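You operate a simulated robot arm through the tools that you are given. There is no shell and no other tool.

You run a simulated robot arm. Do the job below in one go: nothing can be reset, and whatever is moved stays where it is left.

Task
Eject the drive, pull it out, switch the laptop off and shut its lid.
Fine: EJECT before the drive moves; stand the drive on the mat; each key once. Set down upright: what you pick out.
Where things are to end (x, y in the base frame): blue dock drive within 60 mm of [540, 850].

The check looks at the end state, three seconds after you hand in, the way a careful person would. Anything else that was tipped, shoved, dropped, spilled or broken makes it a failure. A push-on lid holds only when it is set on centred and level and pressed home; a screw cap is set on level and turned clockwise until tight.

Robot
A 7-joint arm with a two-finger parallel gripper, fixed in place. Base frame: the origin is at the foot of the arm, x ahead of it, y to its left, z up. Units: mm, rad, N and s.
Its first joint turns from -2.897 to 2.897 rad. Payload 4.4 kg.
The TCP is the grasp point between the finger pads, 23 mm short of the fingertips. In the tool frame z runs along the fingers and y along their closing line. The gripper opens to 94 mm. The fingers are 38 mm wide and 10 mm thick; the gripper's body (54 by 96 mm) begins 39 mm behind the TCP.
Orientation is told as [roll, pitch, yaw] about the base's x, y, z axes, in that order, counted from this pose: with the fingers straight down and closing along the base's y, the tool's x points along the base's -x, its y along +y and its z along -z.

Tools
- The arm moves only by the tool move_arm. Its argument "increments" is a list that holds one entry, the list of rows, each a list of 7 numbers: the shift along the base's x, y, z in mm, then the turn, a rotation vector about the base's x, y, z in rad, then the opening, from 0 (shut) to 1 (fully open). In form: [[[tx, ty, tz, ax, ay, az, hand], ...]]. A call has 1 to 20 rows; each row is the pose to reach, as a shift and turn from the pose commanded when the call began. Rows are played at 5 a second. More than 50 mm and 0.15 rad between two rows, or a gripper value outside its range, and nothing of the call is played. Where a pose cannot be reached the arm comes as near as it can. A force on the tool above 40 N (or 10 N above the force at the start of the call, whichever is more), or a blocked arm, ends the call early, and 0.2 s more pass. Each finger travels about 72 mm/s and halts on what it meets, pressing with about 40 N; the grip force reading is that of the motor and also rises with nothing between the fingers. The clock runs only during rows and for 0.2 s after the last one: add rows that repeat a pose to give the fingers time. It gives the time, the measured TCP pose, the force on the tool (base axes), the opening and the grip force at its end, in the units of the frame above (readings bear some noise), with the torque about the TCP (base axes, N m) and any sound that the robot's microphone picked up.
- Cameras (640 x 400 px; columns grow to the right, rows downward): "scene" is fixed at [47.9, 650.9, 1526]; the picture's right is [0.24, -0.97, 0.00], its down [-0.68, -0.17, -0.71] and it looks along [0.69, 0.17, -0.71] (base axes); focal length 263 px, centre (320, 200). "wrist" rides on the gripper at [86, 16, -74] in the tool frame; the picture's right is [-0.18, 0.98, 0.00], its down [-0.58, -0.11, -0.81] and it looks along [-0.79, -0.15, 0.59] (tool axes); focal length 243 px, centre (320, 200). There is no depth. A picture from a camera that has moved, and an enlarged one, comes with that camera's place and axes in the base frame and with its lens.
- capture(camera): a new picture of that camera. The clock stands still meanwhile.
- enlarge(camera, box): a new picture of the part [left, top, right, bottom] of that camera's present view, enlarged. The clock stands still meanwhile.
- sign_off(): hands the job in; it is judged then, once.

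Nothing tells you positions but the pictures and the camera data. Unless the task says otherwise, let go and move clear before handing in.

The tools are called by a JSON object that holds its "api" and its "payload". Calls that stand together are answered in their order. move_arm: Moves the arm, as the interface text tells. Its arguments: {"type":"object","properties":{"increments":{"type":"array","items":{"type":"array","items":{"type":"array","items":{"type":"number"}}}}},"required":["increments"]} The other tools are called the same way: capture (camera) takes a picture; enlarge (camera, box) takes an enlarged picture of a part of a camera's view; sign_off () hands the job in.

At the start:

```text
time: 0.0
position: [431.2, 486.7, 1320.1]
orientation: [0.0, 0.0, 0.0]
contact_force: [0.4, -0.7, -0.6]
ft_torque: [-0.01, 0.0, 0.03]
finger_gap: 94.0
grasp_force: 0.0
```

scene: 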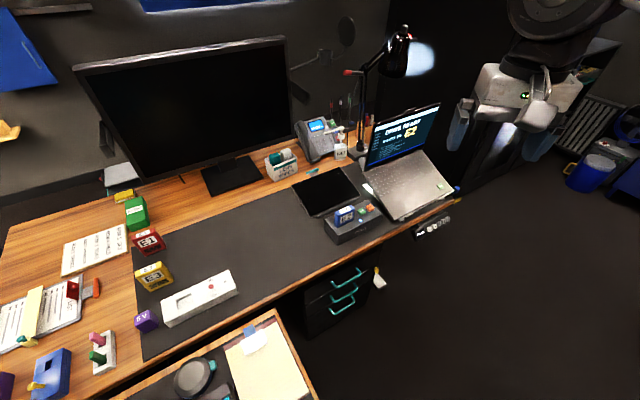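
wrist: 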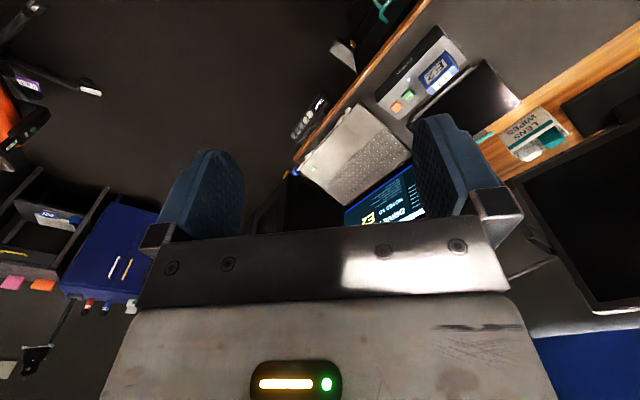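

I see a desk with a laptop (lid open), a dock with a blue drive in front of it, a mat and many other objects. I'll enlarge the views to read the keys and locate things.

{"api": "enlarge", "payload": {"camera": "scene", "box": [300, 90, 480, 250]}}

{"api": "enlarge", "payload": {"camera": "wrist", "box": [280, 20, 500, 240]}}

{"api": "enlarge", "payload": {"camera": "scene", "box": [320, 180, 400, 250]}}

{"api": "enlarge", "payload": {"camera": "scene", "box": [90, 180, 270, 340]}}

```text
2.50 times, centred on (390, 170) of scene
camera zoom: at [47.9, 650.9, 1526.0], right [0.24, -0.97, 0.0], down [-0.68, -0.17, -0.71], along [0.69, 0.17, -0.71], focal length 658 px, centre (145, 275)
```

zoom: 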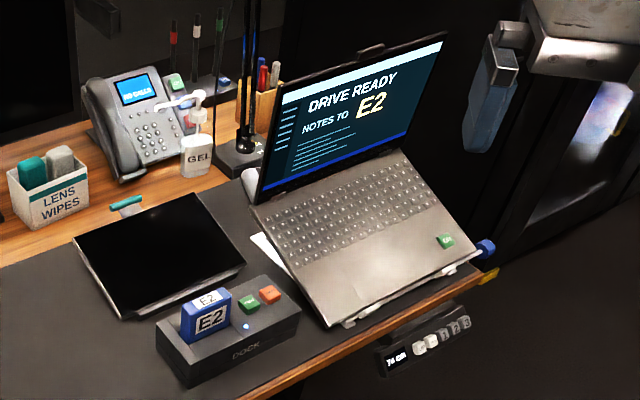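

```text
1.82 times, centred on (390, 130) of wrist
camera zoom: at [345.3, 502.5, 1394.4], right [0.18, 0.98, 0.0], down [0.58, -0.11, 0.81], along [0.79, -0.15, -0.59], focal length 441 px, centre (193, 327)
```

zoom: 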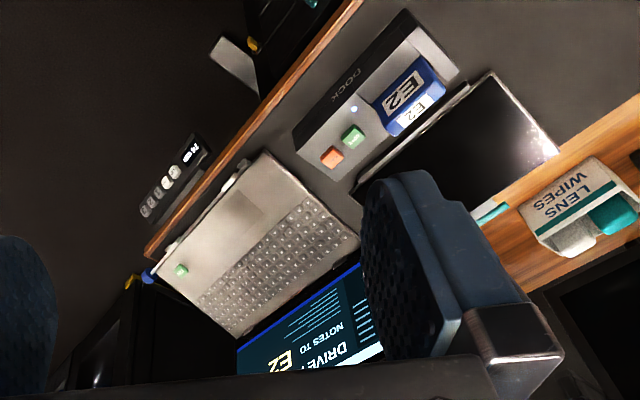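

```text
5.71 times, centred on (360, 215) of scene
camera zoom: at [47.9, 650.9, 1526.0], right [0.24, -0.97, 0.0], down [-0.68, -0.17, -0.71], along [0.69, 0.17, -0.71], focal length 1503 px, centre (91, 114)
```

zoom: 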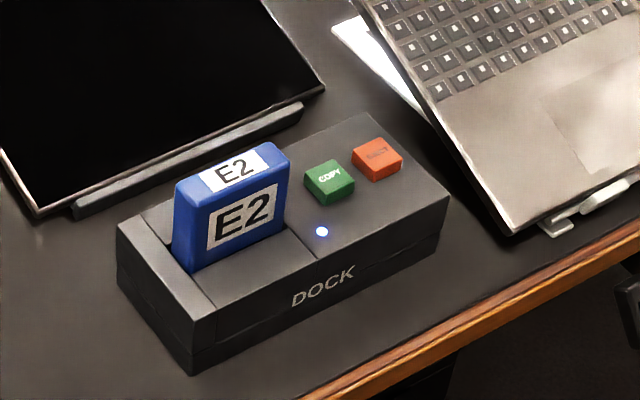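

```text
2.50 times, centred on (180, 260) of scene
camera zoom: at [47.9, 650.9, 1526.0], right [0.24, -0.97, 0.0], down [-0.68, -0.17, -0.71], along [0.69, 0.17, -0.71], focal length 658 px, centre (670, 50)
```

zoom: 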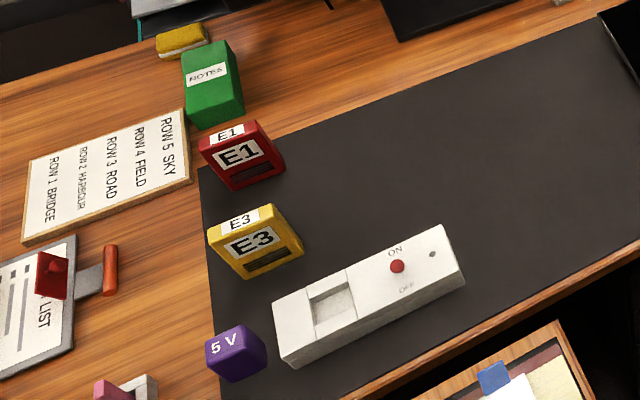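

The dock sits near (690, 685) with its top at about z 810, with a green COPY key and an orange EJECT key near (740, 633). Next I'll look closer at the laptop, the dock and the placing area.

{"api": "enlarge", "payload": {"camera": "scene", "box": [400, 150, 470, 250]}}

{"api": "enlarge", "payload": {"camera": "scene", "box": [355, 90, 465, 180]}}

{"api": "enlarge", "payload": {"camera": "scene", "box": [200, 160, 360, 320]}}

{"api": "enlarge", "payload": {"camera": "wrist", "box": [280, 100, 420, 230]}}

{"api": "enlarge", "payload": {"camera": "wrist", "box": [370, 20, 480, 130]}}

```text
4.00 times, centred on (435, 200) of scene
camera zoom: at [47.9, 650.9, 1526.0], right [0.24, -0.97, 0.0], down [-0.68, -0.17, -0.71], along [0.69, 0.17, -0.71], focal length 1052 px, centre (-140, 200)
```

zoom: 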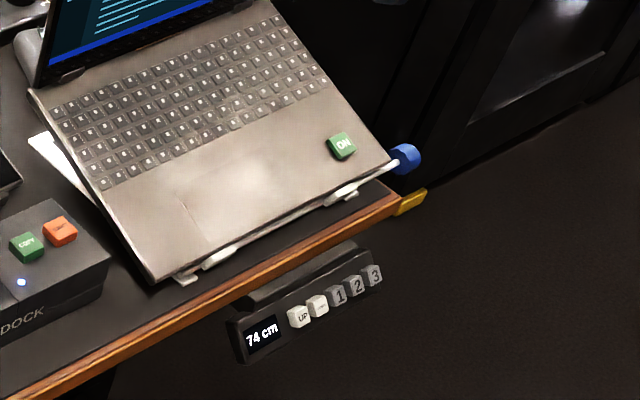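

```text
4.44 times, centred on (410, 135) of scene
camera zoom: at [47.9, 650.9, 1526.0], right [0.24, -0.97, 0.0], down [-0.68, -0.17, -0.71], along [0.69, 0.17, -0.71], focal length 1169 px, centre (-80, 489)
```

zoom: 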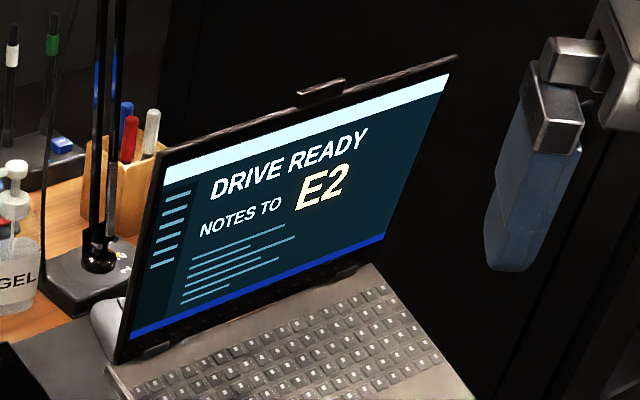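

```text
2.50 times, centred on (280, 240) of scene
camera zoom: at [47.9, 650.9, 1526.0], right [0.24, -0.97, 0.0], down [-0.68, -0.17, -0.71], along [0.69, 0.17, -0.71], focal length 658 px, centre (420, 100)
```

zoom: 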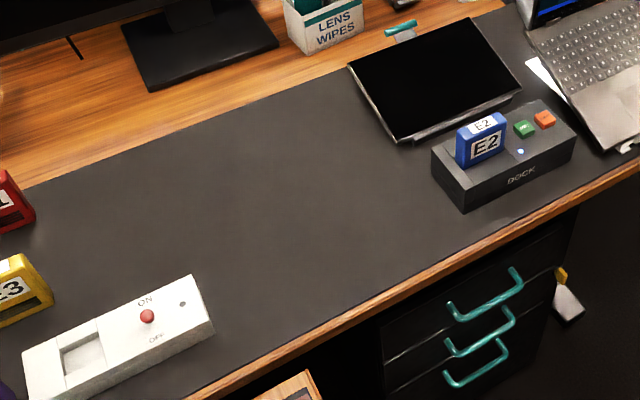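

```text
3.08 times, centred on (350, 165) of wrist
camera zoom: at [345.3, 502.5, 1394.4], right [0.18, 0.98, 0.0], down [0.58, -0.11, 0.81], along [0.79, -0.15, -0.59], focal length 746 px, centre (228, 308)
```

zoom: 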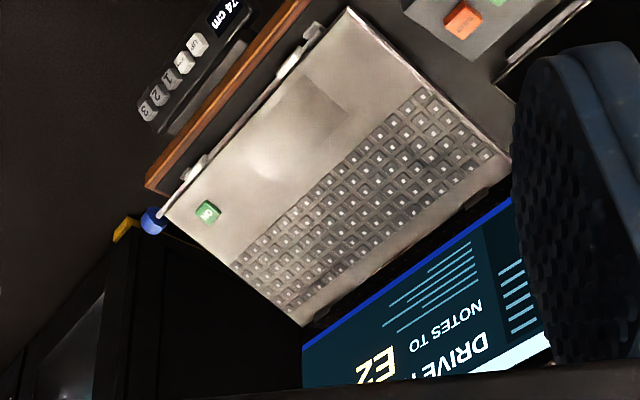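

```text
3.64 times, centred on (425, 75) of wrist
camera zoom: at [345.3, 502.5, 1394.4], right [0.18, 0.98, 0.0], down [0.58, -0.11, 0.81], along [0.79, -0.15, -0.59], focal length 882 px, centre (-62, 654)
```

zoom: 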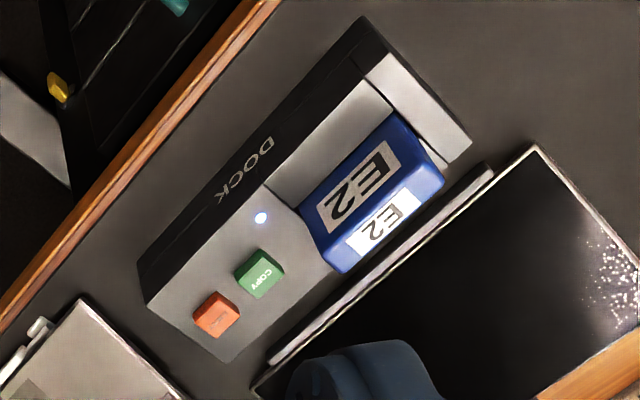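

The dock and laptop both sit at about 45°, the EJECT key is near (741, 633, 821), and the laptop's green ON key is near (916, 375, 834). I'll drop the hand part way and turn it 45° to get a closer wrist view of the dock.

{"api": "move_arm", "payload": {"increments": [[[-4, 0, -45, 0, 0, 0.131, 1], [-8, 0, -90, 0, 0, 0.262, 1], [-12, 0, -135, 0, 0, 0.393, 0.8], [-16, 0, -180, 0, 0, 0.524, 0.5], [-20, 0, -225, 0, 0, 0.655, 0.2], [-24, 0, -270, 0, 0, 0.785, 0], [-24, 0, -270, 0, 0, 0.785, 0]]]}}

{"api": "capture", "payload": {"camera": "wrist"}}

{"api": "capture", "payload": {"camera": "scene"}}

```text
time: 1.6
position: [410.0, 484.6, 1052.1]
orientation: [-0.001, 0.0, 0.786]
contact_force: [0.2, -0.4, -0.4]
ft_torque: [-0.02, 0.0, 0.03]
finger_gap: 0.2
grasp_force: 40.1
```

```text
taken
camera wrist: at [338.0, 433.8, 1125.7], right [-0.57, 0.82, 0.0], down [0.49, 0.33, 0.81], along [0.66, 0.46, -0.59], focal length 243 px, centre (320, 200)
```

wrist: 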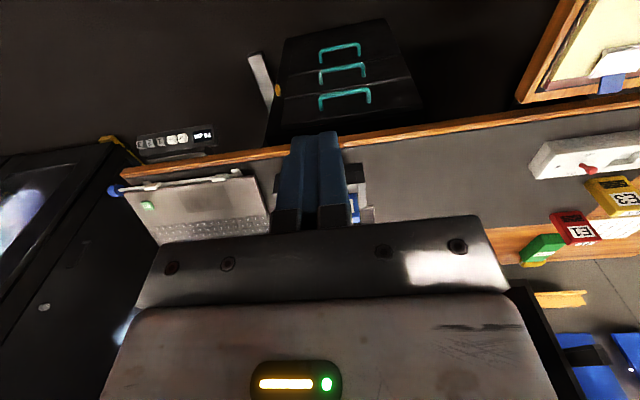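

```text
taken
```

scene: 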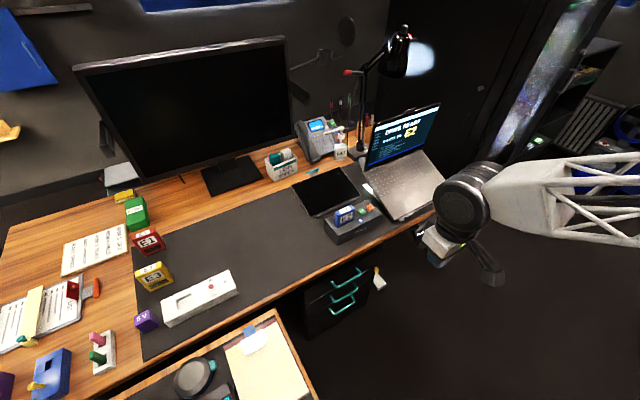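

The fingers hide the dock from here. I'll move outward over the dock so it shows above the fingers in the wrist picture.

{"api": "move_arm", "payload": {"increments": [[[37, 25, 0, 0, 0, 0, 0], [74, 51, 0, 0, 0, 0, 0], [111, 77, 0, 0, 0, 0, 0], [148, 103, 0, 0, 0, 0, 0], [185, 128, 0, 0, 0, 0, 0], [215, 150, 0, 0, 0, 0, 0], [215, 150, 0, 0, 0, 0, 0]]]}}

{"api": "capture", "payload": {"camera": "wrist"}}

{"api": "enlarge", "payload": {"camera": "wrist", "box": [220, 20, 440, 160]}}

{"api": "capture", "payload": {"camera": "scene"}}

```text
time: 3.2
position: [626.5, 637.6, 1049.6]
orientation: [0.0, -0.001, 0.787]
contact_force: [-0.6, 0.2, -0.7]
ft_torque: [0.01, 0.02, 0.0]
finger_gap: 0.0
grasp_force: 40.1
```

```text
taken
camera wrist: at [553.9, 588.4, 1124.4], right [-0.56, 0.83, 0.0], down [0.49, 0.33, 0.81], along [0.67, 0.46, -0.59], focal length 243 px, centre (320, 200)
```

wrist: 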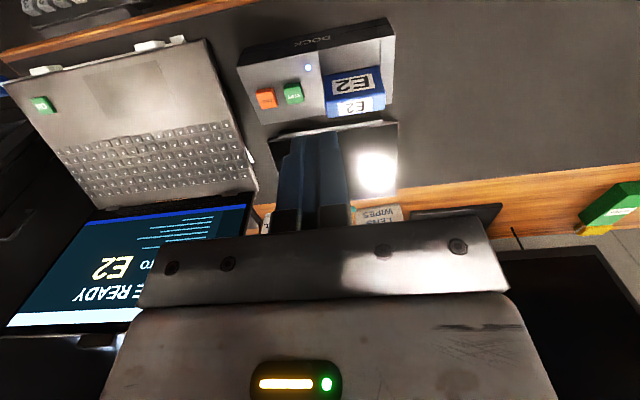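

```text
2.86 times, centred on (330, 90) of wrist
camera zoom: at [553.9, 588.4, 1124.4], right [-0.56, 0.83, 0.0], down [0.49, 0.33, 0.81], along [0.67, 0.46, -0.59], focal length 693 px, centre (291, 514)
```

zoom: 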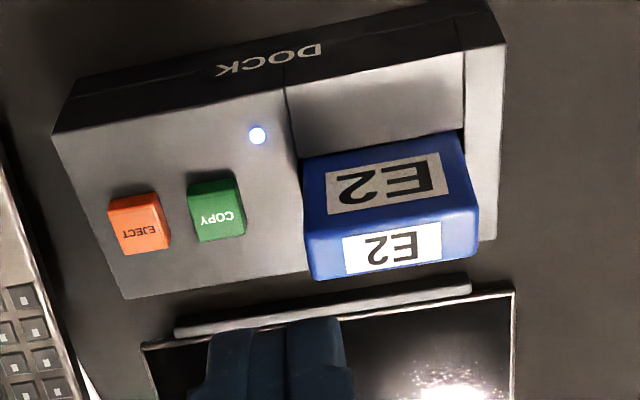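

```text
taken
```

scene: 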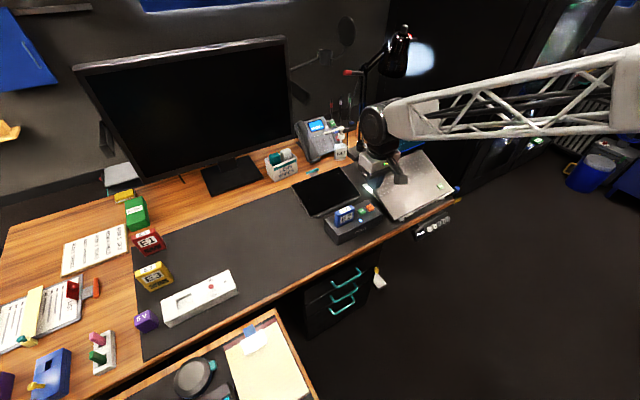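

The dock's top and keys are clear in this view, with EJECT on the left and COPY beside it. I'll go above the estimated EJECT position at about 100 mm height to check the alignment.

{"api": "move_arm", "payload": {"increments": [[[40, -1, -10, 0, 0, 0, 0], [80, -3, -40, 0, 0, 0, 0], [119, -4, -70, 0, 0, 0, 0], [119, -4, -100, 0, 0, 0, 0], [119, -4, -128, 0, 0, 0, 0], [119, -4, -128, 0, 0, 0, 0]]]}}

{"api": "capture", "payload": {"camera": "wrist"}}

{"api": "enlarge", "payload": {"camera": "wrist", "box": [240, 0, 480, 150]}}

{"api": "capture", "payload": {"camera": "scene"}}

```text
time: 4.6
position: [744.2, 631.2, 920.6]
orientation: [0.0, 0.0, 0.786]
contact_force: [0.0, 0.5, -0.3]
ft_torque: [-0.01, 0.02, -0.01]
finger_gap: 0.0
grasp_force: 40.6
```

```text
taken
camera wrist: at [671.2, 581.9, 995.5], right [-0.56, 0.83, 0.0], down [0.49, 0.33, 0.81], along [0.67, 0.46, -0.59], focal length 243 px, centre (320, 200)
```

wrist: 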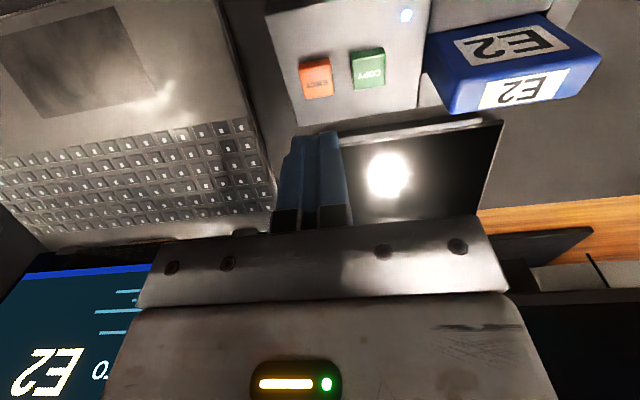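

```text
2.67 times, centred on (360, 75) of wrist
camera zoom: at [671.2, 581.9, 995.5], right [-0.56, 0.83, 0.0], down [0.49, 0.33, 0.81], along [0.67, 0.46, -0.59], focal length 647 px, centre (213, 533)
```

zoom: 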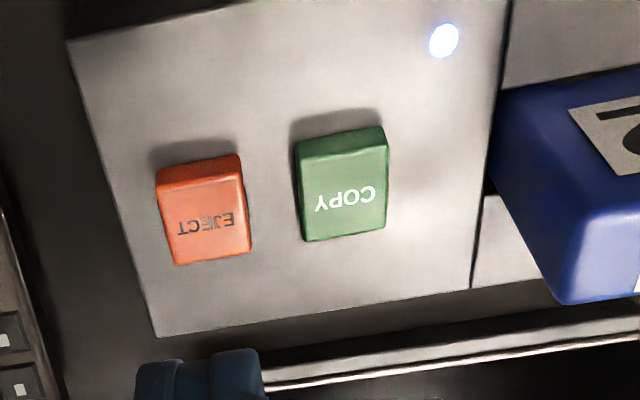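

```text
taken
```

scene: 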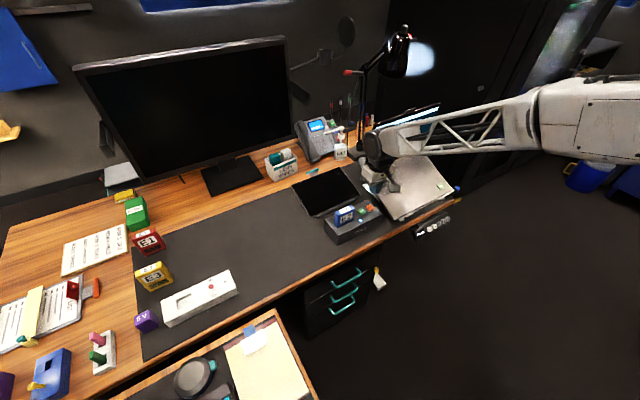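

EJECT triangulates to about (754, 637) with its top near z 811, and the TCP is at (743, 631). I'll shift over it and descend to just above the key.

{"api": "move_arm", "payload": {"increments": [[[10, 5, -20, 0, 0, 0, 0], [10, 5, -50, 0, 0, 0, 0], [10, 5, -68, 0, 0, 0, 0], [10, 5, -68, 0, 0, 0, 0]]]}}

{"api": "enlarge", "payload": {"camera": "wrist", "box": [220, 40, 420, 165]}}

{"api": "enlarge", "payload": {"camera": "scene", "box": [310, 130, 450, 250]}}

```text
time: 5.6
position: [753.4, 637.6, 854.1]
orientation: [0.0, 0.001, 0.787]
contact_force: [0.2, 0.4, 1.1]
ft_torque: [0.0, -0.01, 0.02]
finger_gap: 0.1
grasp_force: 40.4
```

```text
3.20 times, centred on (320, 102) of wrist
camera zoom: at [680.9, 587.9, 928.3], right [-0.56, 0.83, 0.0], down [0.49, 0.33, 0.81], along [0.67, 0.46, -0.59], focal length 776 px, centre (320, 512)
```

zoom: 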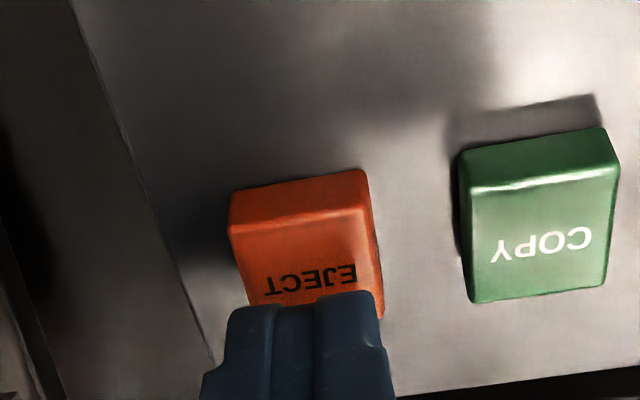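

```text
3.33 times, centred on (380, 190) of scene
camera zoom: at [47.9, 650.9, 1526.0], right [0.24, -0.97, 0.0], down [-0.68, -0.17, -0.71], along [0.69, 0.17, -0.71], focal length 877 px, centre (120, 233)
```

zoom: 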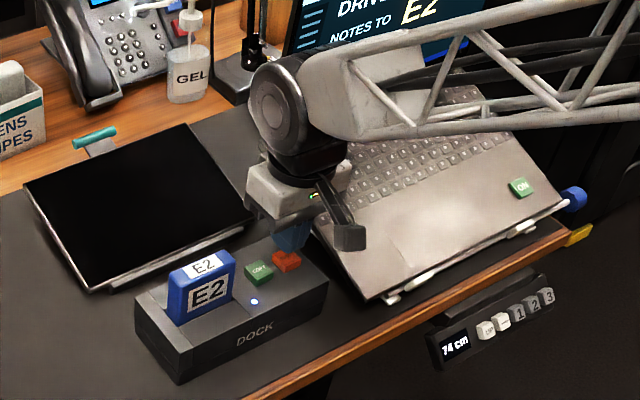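

The closed fingertips are centred over EJECT, about 20 mm above it. I'll descend in small steps to feel for contact.

{"api": "move_arm", "payload": {"increments": [[[0, 0, -5, 0, 0, 0, 0], [0, 0, -10, 0, 0, 0, 0], [0, 0, -14, 0, 0, 0, 0], [0, 0, -16, 0, 0, 0, 0], [0, 0, -18, 0, 0, 0, 0]]]}}

{"api": "enlarge", "payload": {"camera": "wrist", "box": [220, 40, 420, 165]}}

```text
time: 6.8
position: [753.6, 638.5, 836.3]
orientation: [0.0, 0.001, 0.786]
contact_force: [1.0, -0.1, 1.5]
ft_torque: [-0.02, -0.01, -0.02]
finger_gap: 0.0
grasp_force: 39.8
heard: click
```

```text
3.20 times, centred on (320, 102) of wrist
camera zoom: at [679.9, 588.4, 910.3], right [-0.56, 0.83, 0.0], down [0.49, 0.33, 0.81], along [0.67, 0.46, -0.59], focal length 776 px, centre (320, 512)
```

zoom: 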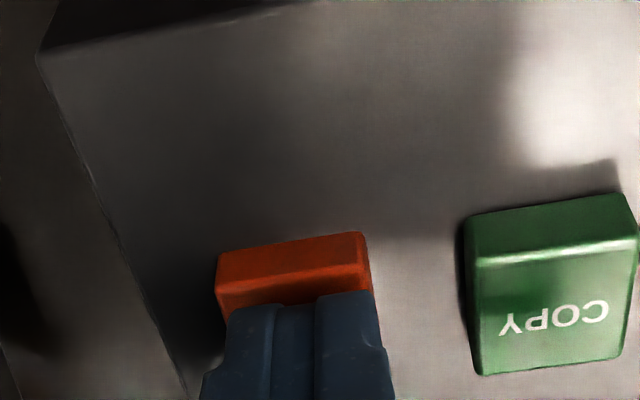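

A click was heard, so EJECT is pressed. I'll raise straight up and check the drive and the laptop screen.

{"api": "move_arm", "payload": {"increments": [[[0, 0, 10, 0, 0, 0, 0], [0, 0, 30, 0, 0, 0, 0], [0, 0, 70, 0, 0, 0, 0], [-20, -10, 115, 0, 0, 0, 0], [-50, -20, 150, 0, 0, 0, 0], [-80, -30, 190, 0, 0, 0, 0], [-115, -30, 220, 0, 0, 0, 0], [-115, -30, 220, 0, 0, 0, 0]]]}}

{"api": "capture", "payload": {"camera": "wrist"}}

{"api": "enlarge", "payload": {"camera": "wrist", "box": [200, 0, 440, 150]}}

{"api": "enlarge", "payload": {"camera": "scene", "box": [310, 90, 450, 250]}}

```text
refused: row 4 steps farther than a row can; nothing moved
```

```text
taken
camera wrist: at [679.9, 588.4, 910.3], right [-0.56, 0.83, 0.0], down [0.49, 0.33, 0.81], along [0.67, 0.46, -0.59], focal length 243 px, centre (320, 200)
```

wrist: 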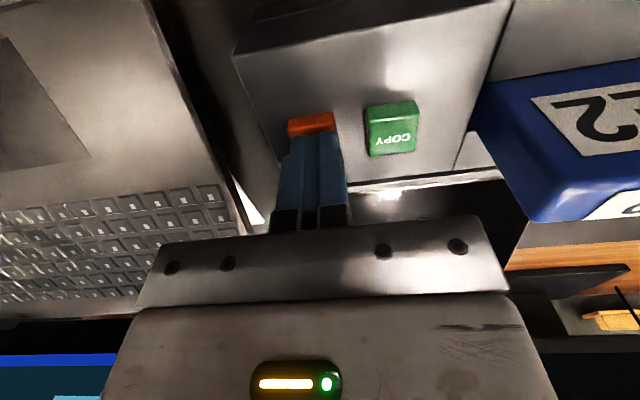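

```text
2.67 times, centred on (320, 75) of wrist
camera zoom: at [679.9, 588.4, 910.3], right [-0.56, 0.83, 0.0], down [0.49, 0.33, 0.81], along [0.67, 0.46, -0.59], focal length 647 px, centre (320, 533)
```

zoom: 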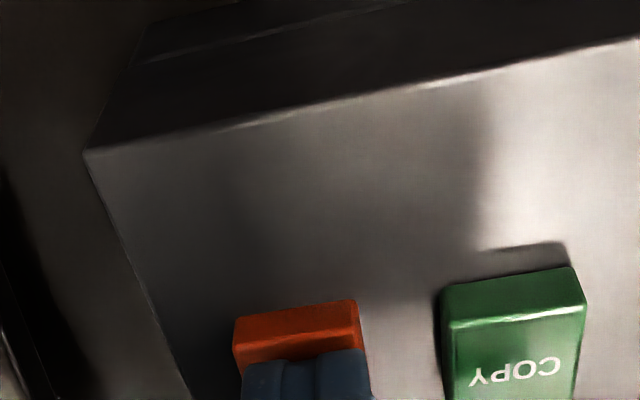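

```text
2.50 times, centred on (380, 170) of scene
camera zoom: at [47.9, 650.9, 1526.0], right [0.24, -0.97, 0.0], down [-0.68, -0.17, -0.71], along [0.69, 0.17, -0.71], focal length 658 px, centre (170, 275)
```

zoom: 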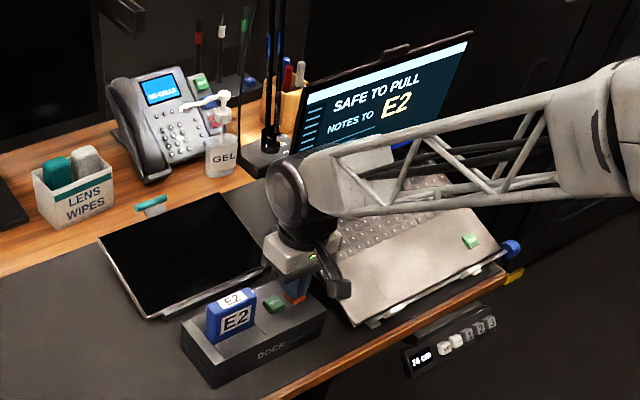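

The screen now reads "SAFE TO PULL". I'll raise off the key and swing over the drive near (665, 716), top at about z 867.

{"api": "move_arm", "payload": {"increments": [[[0, 0, 10, 0, 0, 0, 0], [0, 0, 40, 0, 0, 0, 0], [0, 0, 85, 0, 0, 0, 0], [0, 0, 130, 0, 0, 0, 0], [-25, 20, 160, 0, 0, 0, 0], [-55, 45, 180, 0, 0, 0, 0], [-88, 75, 180, 0, 0, 0, 0], [-88, 75, 180, 0, 0, -0.13, 0], [-88, 75, 180, 0, 0, -0.26, 0.1], [-88, 75, 180, 0, 0, -0.39, 0.2], [-88, 75, 180, 0, 0, -0.52, 0.3], [-88, 75, 180, 0, 0, -0.65, 0.4], [-88, 75, 180, 0, 0, -0.78, 0.5], [-88, 75, 180, 0, 0, -0.91, 0.65], [-88, 75, 180, 0, 0, -1.04, 0.65], [-88, 75, 180, 0, 0, -1.17, 0.65], [-88, 75, 180, 0, 0, -1.3, 0.65], [-88, 75, 180, 0, 0, -1.43, 0.65], [-88, 75, 180, 0, 0, -1.571, 0.65], [-88, 75, 180, 0, 0, -1.571, 0.65]]]}}

{"api": "capture", "payload": {"camera": "wrist"}}

{"api": "enlarge", "payload": {"camera": "wrist", "box": [200, 0, 440, 150]}}

{"api": "capture", "payload": {"camera": "scene"}}

```text
time: 11.0
position: [664.4, 711.8, 1016.5]
orientation: [0.0, 0.0, -0.786]
contact_force: [0.6, -0.7, -1.1]
ft_torque: [-0.01, -0.02, -0.04]
finger_gap: 61.2
grasp_force: 0.0
```

```text
taken
camera wrist: at [614.0, 784.9, 1090.4], right [0.83, 0.56, 0.0], down [0.33, -0.49, 0.81], along [0.45, -0.67, -0.59], focal length 243 px, centre (320, 200)
```

wrist: 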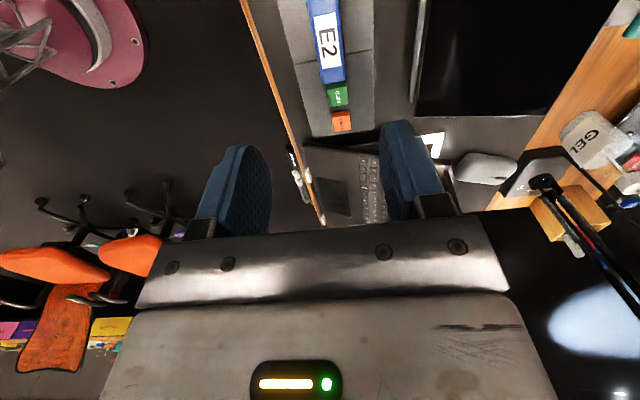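

```text
2.67 times, centred on (320, 75) of wrist
camera zoom: at [614.0, 784.9, 1090.4], right [0.83, 0.56, 0.0], down [0.33, -0.49, 0.81], along [0.45, -0.67, -0.59], focal length 647 px, centre (320, 533)
```

zoom: 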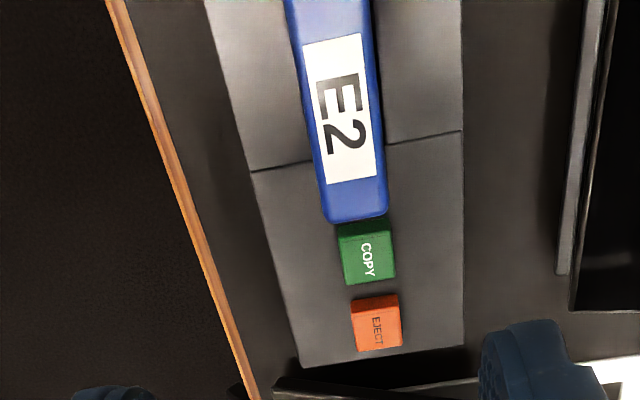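

```text
taken
```

scene: 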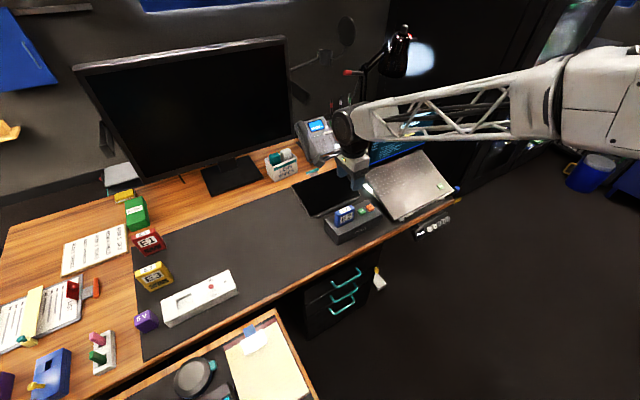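

The drive lies lengthwise under the open hand, about 6 mm off centre towards the tablet. I'll shift and descend so the pads straddle it, then check before gripping.

{"api": "move_arm", "payload": {"increments": [[[4.5, 4.5, -40, 0, 0, 0, 0.65], [4.5, 4.5, -85, 0, 0, 0, 0.65], [4.5, 4.5, -110, 0, 0, 0, 0.65], [4.5, 4.5, -110, 0, 0, 0, 0.65]]]}}

{"api": "capture", "payload": {"camera": "wrist"}}

{"api": "enlarge", "payload": {"camera": "scene", "box": [310, 130, 450, 250]}}

```text
time: 12.0
position: [669.2, 716.5, 904.0]
orientation: [0.001, 0.0, -0.785]
contact_force: [0.1, -0.1, 0.4]
ft_torque: [0.01, 0.02, 0.01]
finger_gap: 61.3
grasp_force: 0.0
```

```text
taken
camera wrist: at [620.2, 789.8, 978.2], right [0.83, 0.56, 0.0], down [0.33, -0.49, 0.81], along [0.46, -0.67, -0.59], focal length 243 px, centre (320, 200)
```

wrist: 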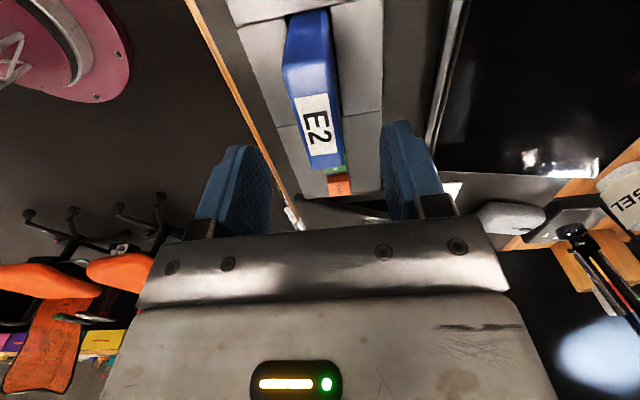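

```text
3.33 times, centred on (380, 190) of scene
camera zoom: at [47.9, 650.9, 1526.0], right [0.24, -0.97, 0.0], down [-0.68, -0.17, -0.71], along [0.69, 0.17, -0.71], focal length 877 px, centre (120, 233)
```

zoom: 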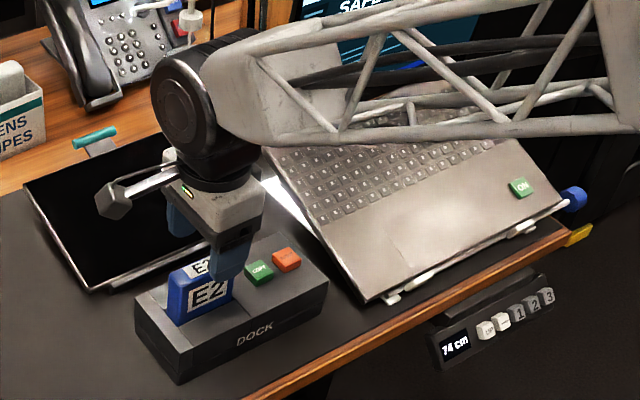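

The drive is centred between the fingers. I'll descend to grip height and close gently.

{"api": "move_arm", "payload": {"increments": [[[0, 0, -30, 0, 0, 0, 0.65], [0, 0, -50, 0, 0, 0, 0.65], [0, 0, -62, 0, 0, 0, 0.65], [0, 0, -62, 0, 0, 0, 0.65]]]}}

{"api": "capture", "payload": {"camera": "wrist"}}

{"api": "enlarge", "payload": {"camera": "scene", "box": [310, 150, 410, 250]}}

```text
time: 13.0
position: [667.4, 716.5, 843.2]
orientation: [-0.002, 0.0, -0.785]
contact_force: [0.3, 0.4, 0.2]
ft_torque: [0.01, -0.01, -0.01]
finger_gap: 61.1
grasp_force: 0.2
```

```text
taken
camera wrist: at [617.8, 789.4, 917.1], right [0.83, 0.56, 0.0], down [0.33, -0.49, 0.81], along [0.46, -0.67, -0.59], focal length 243 px, centre (320, 200)
```

wrist: 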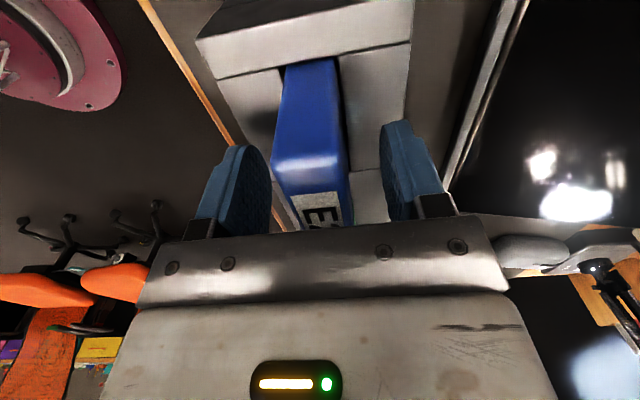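

```text
4.00 times, centred on (360, 200) of scene
camera zoom: at [47.9, 650.9, 1526.0], right [0.24, -0.97, 0.0], down [-0.68, -0.17, -0.71], along [0.69, 0.17, -0.71], focal length 1052 px, centre (160, 200)
```

zoom: 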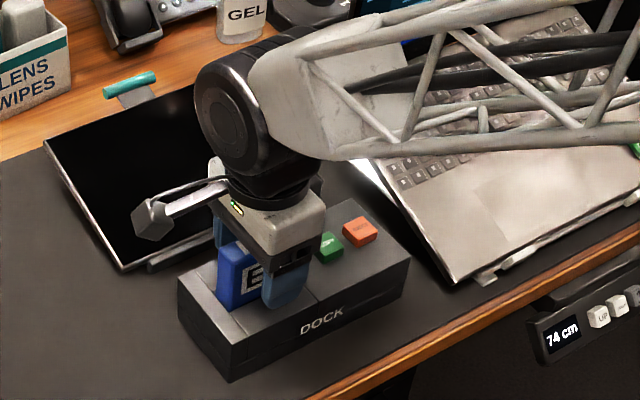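

The fingers straddle the drive. I'll zoom in to check the centring before closing.

{"api": "enlarge", "payload": {"camera": "wrist", "box": [200, 40, 440, 240]}}

```text
2.00 times, centred on (320, 140) of wrist
camera zoom: at [617.8, 789.4, 917.1], right [0.83, 0.56, 0.0], down [0.33, -0.49, 0.81], along [0.46, -0.67, -0.59], focal length 485 px, centre (320, 320)
```

zoom: 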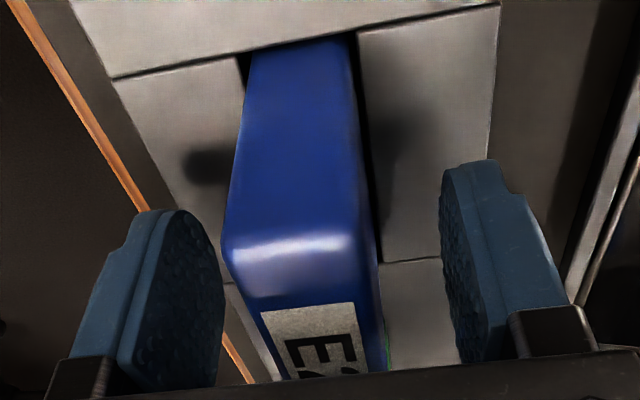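

The drive is about 2–3 mm off towards the tablet side; I'll nudge to centre and close on it.

{"api": "move_arm", "payload": {"increments": [[[1.6, 1.6, 0, 0, 0, 0, 0.65], [1.6, 1.6, 0, 0, 0, 0, 0.45], [1.6, 1.6, 0, 0, 0, 0, 0.3], [1.6, 1.6, 0, 0, 0, 0, 0.2], [1.6, 1.6, 0, 0, 0, 0, 0.15], [1.6, 1.6, 0, 0, 0, 0, 0.15]]]}}

{"api": "enlarge", "payload": {"camera": "wrist", "box": [200, 40, 440, 240]}}

```text
time: 14.4
position: [669.5, 719.8, 842.4]
orientation: [0.001, 0.0, -0.786]
contact_force: [1.2, -1.2, 0.2]
ft_torque: [0.08, 0.02, -0.02]
finger_gap: 23.6
grasp_force: 39.9
```

```text
2.00 times, centred on (320, 140) of wrist
camera zoom: at [619.5, 791.4, 916.8], right [0.83, 0.56, 0.0], down [0.33, -0.49, 0.81], along [0.46, -0.67, -0.59], focal length 485 px, centre (320, 320)
```

zoom: 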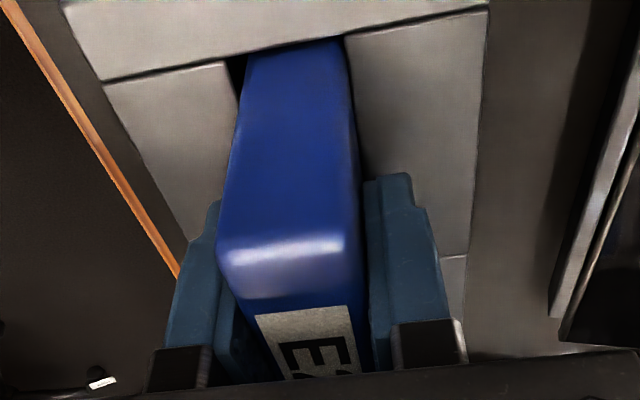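

The grip holds at 23.6 mm with almost no side force. I'll pull it straight up slowly.

{"api": "move_arm", "payload": {"increments": [[[0, 0, 5, 0, 0, 0, 0.15], [0, 0, 12, 0, 0, 0, 0.15], [0, 0, 22, 0, 0, 0, 0.15], [0, 0, 34, 0, 0, 0, 0.15], [0, 0, 50, 0, 0, 0, 0.15], [0, 0, 70, 0, 0, 0, 0.15], [0, 0, 95, 0, 0, 0, 0.15], [0, 0, 120, 0, 0, 0, 0.15], [0, 0, 120, 0, 0, 0, 0.15]]]}}

{"api": "capture", "payload": {"camera": "wrist"}}

{"api": "enlarge", "payload": {"camera": "scene", "box": [310, 130, 430, 250]}}

```text
time: 16.4
position: [672.0, 720.5, 964.7]
orientation: [0.0, 0.0, -0.786]
contact_force: [-0.2, -0.1, -2.0]
ft_torque: [0.02, 0.0, -0.04]
finger_gap: 23.6
grasp_force: 39.7
```

```text
taken
camera wrist: at [622.7, 792.9, 1038.5], right [0.83, 0.56, 0.0], down [0.33, -0.49, 0.81], along [0.46, -0.67, -0.59], focal length 243 px, centre (320, 200)
```

wrist: 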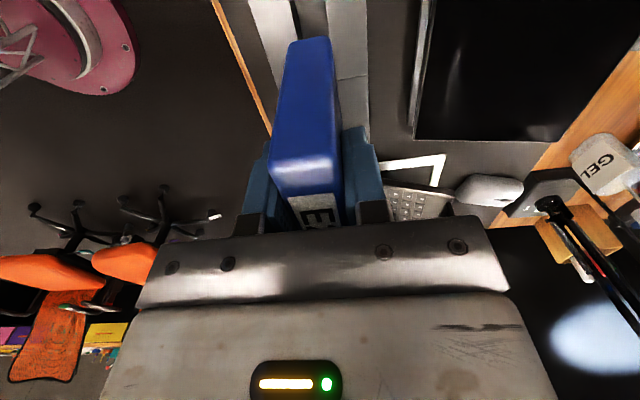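

```text
3.33 times, centred on (370, 190) of scene
camera zoom: at [47.9, 650.9, 1526.0], right [0.24, -0.97, 0.0], down [-0.68, -0.17, -0.71], along [0.69, 0.17, -0.71], focal length 877 px, centre (153, 233)
```

zoom: 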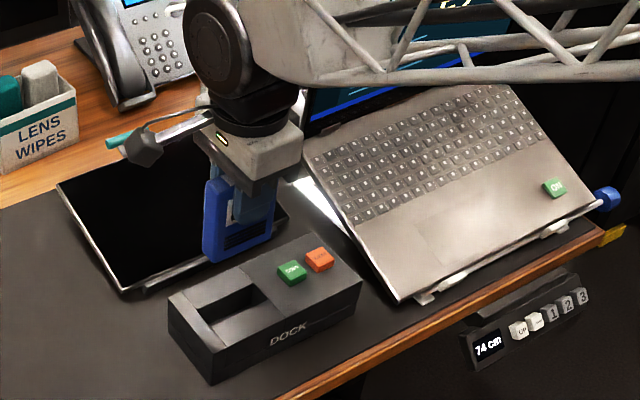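

The drive is out and hangs straight, its bottom about 73 mm below the TCP, with nothing else moved. I'll carry it over the open mat towards about (524, 825), which is reachable and within the 60 mm of (540, 850).

{"api": "move_arm", "payload": {"increments": [[[-36, 25, 0, 0, 0, 0, 0.15], [-72, 51, 0, 0, 0, 0, 0.15], [-110, 77, 0, 0, 0, 0, 0.15], [-148, 104, 0, 0, 0, 0, 0.15], [-148, 104, -30, 0, 0, 0, 0.15], [-148, 104, -65, 0, 0, 0, 0.15], [-148, 104, -100, 0, 0, 0, 0.15], [-148, 104, -115, 0, 0, 0, 0.15], [-148, 104, -115, 0, 0, 0, 0.15]]]}}

{"api": "capture", "payload": {"camera": "wrist"}}

{"api": "capture", "payload": {"camera": "scene"}}

{"api": "enlarge", "payload": {"camera": "scene", "box": [250, 180, 370, 300]}}

```text
time: 18.4
position: [522.6, 821.3, 847.0]
orientation: [0.0, 0.0, -0.785]
contact_force: [-0.5, -0.3, -1.3]
ft_torque: [-0.02, -0.03, -0.02]
finger_gap: 23.8
grasp_force: 40.4
```

```text
taken
camera wrist: at [472.8, 894.0, 921.5], right [0.83, 0.56, 0.0], down [0.33, -0.49, 0.81], along [0.46, -0.67, -0.59], focal length 243 px, centre (320, 200)
```

wrist: 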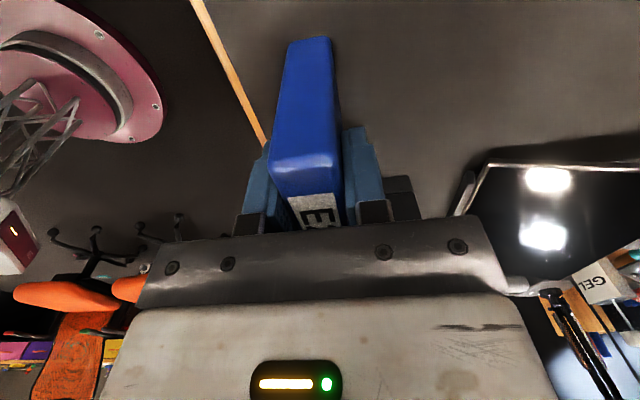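

```text
taken
```

scene: 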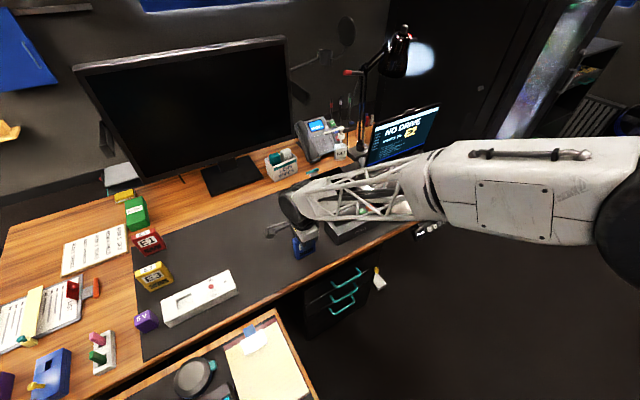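

```text
3.33 times, centred on (310, 240) of scene
camera zoom: at [47.9, 650.9, 1526.0], right [0.24, -0.97, 0.0], down [-0.68, -0.17, -0.71], along [0.69, 0.17, -0.71], focal length 877 px, centre (353, 67)
```

zoom: 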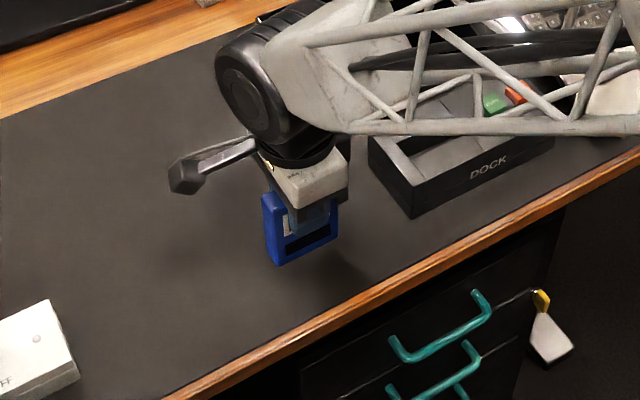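

The drive is above clear mat, bottom about 20–30 mm up. I'll lower it in small steps, watching the vertical force.

{"api": "move_arm", "payload": {"increments": [[[0, 0, -4, 0, 0, 0, 0.15], [0, 0, -8, 0, 0, 0, 0.15], [0, 0, -11, 0, 0, 0, 0.15], [0, 0, -13, 0, 0, 0, 0.15], [0, 0, -13, 0, 0, 0, 0.15]]]}}

{"api": "enlarge", "payload": {"camera": "scene", "box": [270, 210, 340, 280]}}

{"api": "enlarge", "payload": {"camera": "wrist", "box": [220, 0, 440, 180]}}

```text
time: 19.6
position: [522.9, 822.2, 836.2]
orientation: [0.0, -0.002, -0.786]
contact_force: [0.4, -0.6, -1.4]
ft_torque: [-0.01, -0.01, -0.01]
finger_gap: 23.7
grasp_force: 40.5
```

```text
5.71 times, centred on (305, 245) of scene
camera zoom: at [47.9, 650.9, 1526.0], right [0.24, -0.97, 0.0], down [-0.68, -0.17, -0.71], along [0.69, 0.17, -0.71], focal length 1503 px, centre (406, -57)
```

zoom: 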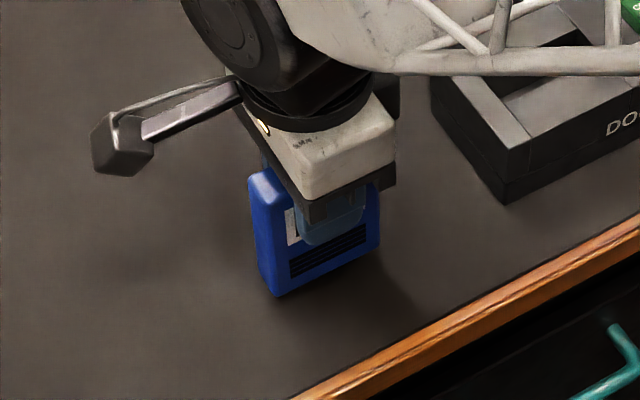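

```text
2.22 times, centred on (330, 90) of wrist
camera zoom: at [472.8, 894.6, 909.8], right [0.83, 0.56, 0.0], down [0.33, -0.49, 0.81], along [0.46, -0.67, -0.59], focal length 539 px, centre (298, 444)
```

zoom: 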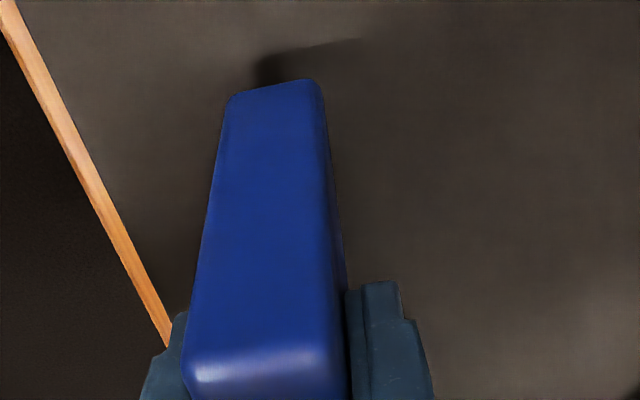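

Still a small gap to the mat per the shadow. I'll continue lowering in 2 mm steps.

{"api": "move_arm", "payload": {"increments": [[[0, 0, -2, 0, 0, 0, 0.15], [0, 0, -4, 0, 0, 0, 0.15], [0, 0, -6, 0, 0, 0, 0.15], [0, 0, -6, 0, 0, 0, 0.15]]]}}

{"api": "enlarge", "payload": {"camera": "wrist", "box": [220, 0, 440, 180]}}

```text
time: 20.6
position: [521.0, 821.6, 830.3]
orientation: [0.0, 0.0, -0.786]
contact_force: [-0.5, 0.7, -1.3]
ft_torque: [0.01, -0.03, 0.0]
finger_gap: 23.9
grasp_force: 39.9
```

```text
2.22 times, centred on (330, 90) of wrist
camera zoom: at [471.3, 895.1, 904.1], right [0.83, 0.56, 0.0], down [0.33, -0.49, 0.81], along [0.46, -0.67, -0.59], focal length 539 px, centre (298, 444)
```

zoom: 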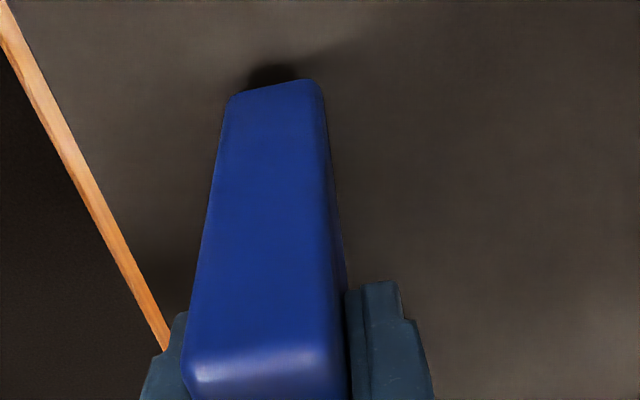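

The shadow gap has roughly halved. I'll keep lowering in 2 mm steps.

{"api": "move_arm", "payload": {"increments": [[[0, 0, -2, 0, 0, 0, 0.15], [0, 0, -4, 0, 0, 0, 0.15], [0, 0, -4, 0, 0, 0, 0.15]]]}}

{"api": "enlarge", "payload": {"camera": "wrist", "box": [220, 0, 440, 180]}}

```text
time: 21.4
position: [521.5, 822.0, 826.3]
orientation: [0.0, -0.001, -0.784]
contact_force: [0.0, -0.2, -1.3]
ft_torque: [0.03, 0.01, -0.01]
finger_gap: 23.6
grasp_force: 40.2
```

```text
2.22 times, centred on (330, 90) of wrist
camera zoom: at [471.6, 895.3, 899.9], right [0.83, 0.56, 0.0], down [0.33, -0.49, 0.81], along [0.46, -0.67, -0.59], focal length 539 px, centre (298, 444)
```

zoom: 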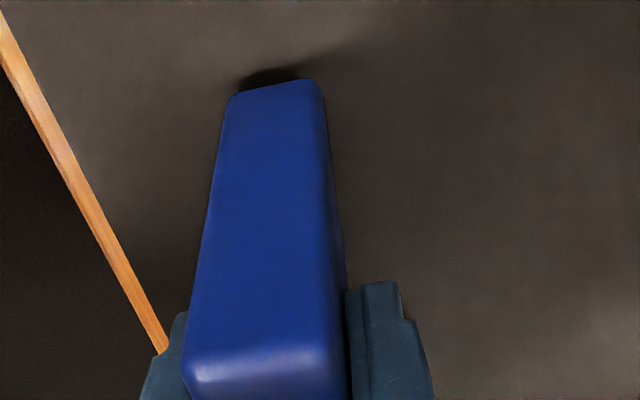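

{"api": "move_arm", "payload": {"increments": [[[0, 0, -1.5, 0, 0, 0, 0.15], [0, 0, -3, 0, 0, 0, 0.15], [0, 0, -4, 0, 0, 0, 0.15]]]}}

{"api": "enlarge", "payload": {"camera": "wrist", "box": [220, 0, 440, 180]}}

```text
time: 22.2
position: [521.3, 821.6, 822.3]
orientation: [-0.001, -0.001, -0.785]
contact_force: [0.2, -0.8, -1.6]
ft_torque: [-0.01, -0.03, 0.03]
finger_gap: 23.8
grasp_force: 40.0
```

```text
2.22 times, centred on (330, 90) of wrist
camera zoom: at [472.3, 894.3, 896.5], right [0.83, 0.56, 0.0], down [0.33, -0.49, 0.81], along [0.46, -0.67, -0.59], focal length 539 px, centre (298, 444)
```

zoom: 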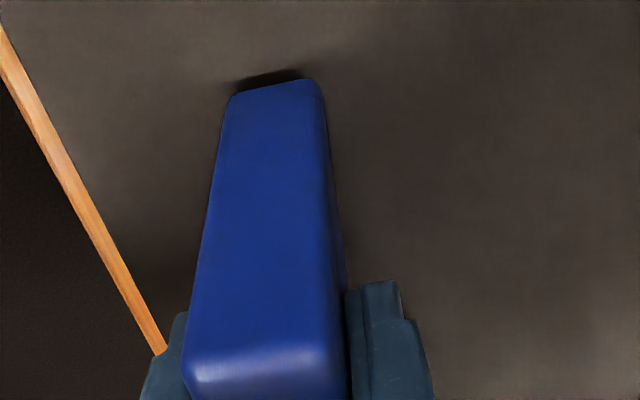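

The gap is now only a few millimetres, with no contact yet. I'll continue in 1 mm steps.

{"api": "move_arm", "payload": {"increments": [[[0, 0, -1, 0, 0, 0, 0.15], [0, 0, -2, 0, 0, 0, 0.15], [0, 0, -3, 0, 0, 0, 0.15], [0, 0, -3, 0, 0, 0, 0.15]]]}}

{"api": "enlarge", "payload": {"camera": "wrist", "box": [220, 0, 440, 180]}}

```text
time: 23.2
position: [522.0, 823.2, 819.7]
orientation: [0.0, 0.001, -0.785]
contact_force: [-0.9, -0.1, -1.2]
ft_torque: [0.0, 0.01, -0.02]
finger_gap: 23.6
grasp_force: 39.5
```

```text
2.22 times, centred on (330, 90) of wrist
camera zoom: at [472.7, 895.7, 893.4], right [0.83, 0.56, 0.0], down [0.33, -0.49, 0.81], along [0.46, -0.67, -0.59], focal length 539 px, centre (298, 444)
```

zoom: 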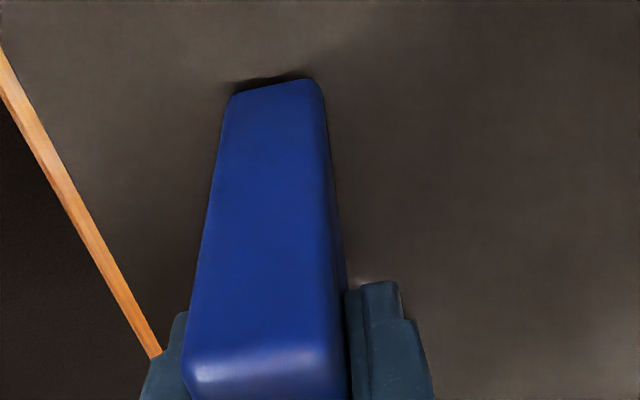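

{"api": "move_arm", "payload": {"increments": [[[0, 0, -1, 0, 0, 0, 0.15], [0, 0, -2, 0, 0, 0, 0.15], [0, 0, -2, 0, 0, 0, 0.15]]]}}

{"api": "enlarge", "payload": {"camera": "wrist", "box": [220, 0, 440, 180]}}

```text
time: 24.0
position: [522.1, 822.9, 817.9]
orientation: [-0.001, 0.0, -0.786]
contact_force: [-1.9, -0.8, 3.8]
ft_torque: [0.04, 0.22, 0.02]
finger_gap: 23.7
grasp_force: 39.7
```

```text
2.22 times, centred on (330, 90) of wrist
camera zoom: at [472.9, 895.6, 891.8], right [0.83, 0.56, 0.0], down [0.33, -0.49, 0.81], along [0.46, -0.67, -0.59], focal length 539 px, centre (298, 444)
```

zoom: 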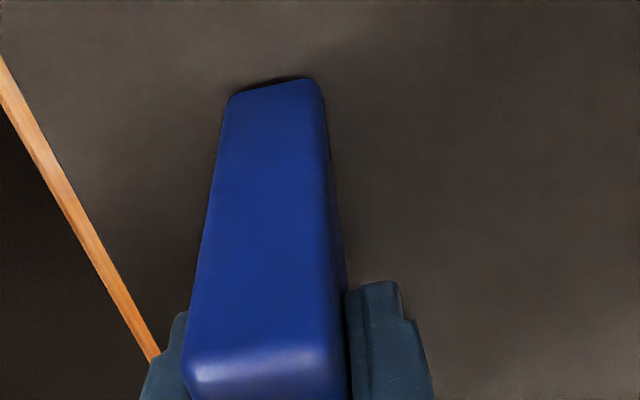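

The drive touches the mat (force rose to about 4 N). I'll open the fingers gradually and check it stands.

{"api": "move_arm", "payload": {"increments": [[[0, 0, 0, 0, 0, 0, 0.25], [0, 0, 0, 0, 0, 0, 0.3], [0, 0, 0, 0, 0, 0, 0.4], [0, 0, 0, 0, 0, 0, 0.5], [0, 0, 0, 0, 0, 0, 0.5]]]}}

{"api": "capture", "payload": {"camera": "wrist"}}

{"api": "enlarge", "payload": {"camera": "scene", "box": [270, 210, 340, 280]}}

```text
time: 25.2
position: [521.9, 823.3, 817.1]
orientation: [0.0, 0.001, -0.784]
contact_force: [1.0, 0.5, 0.1]
ft_torque: [0.02, -0.01, -0.01]
finger_gap: 47.2
grasp_force: 0.0
```

```text
taken
camera wrist: at [472.9, 895.5, 891.3], right [0.83, 0.56, 0.0], down [0.33, -0.49, 0.81], along [0.46, -0.67, -0.59], focal length 243 px, centre (320, 200)
```

wrist: 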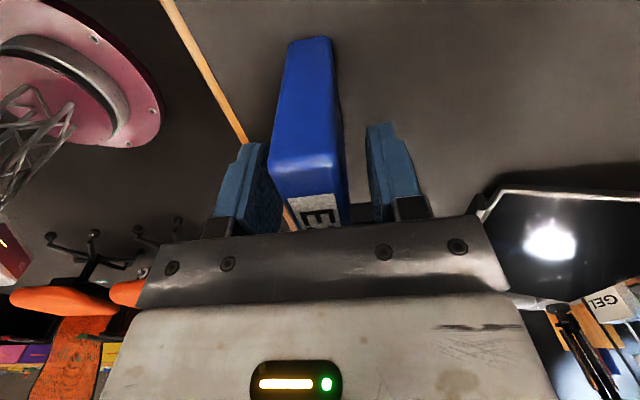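

```text
5.71 times, centred on (305, 245) of scene
camera zoom: at [47.9, 650.9, 1526.0], right [0.24, -0.97, 0.0], down [-0.68, -0.17, -0.71], along [0.69, 0.17, -0.71], focal length 1503 px, centre (406, -57)
```

zoom: 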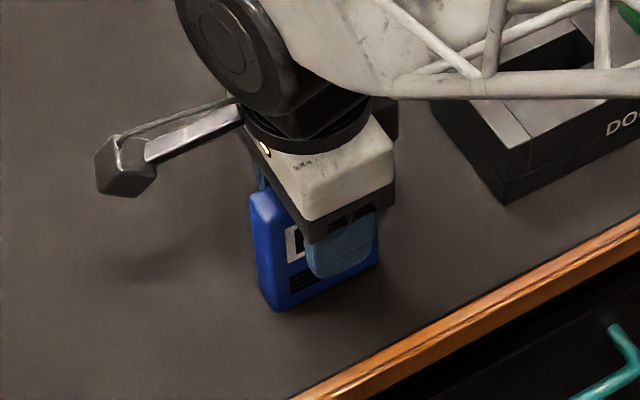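

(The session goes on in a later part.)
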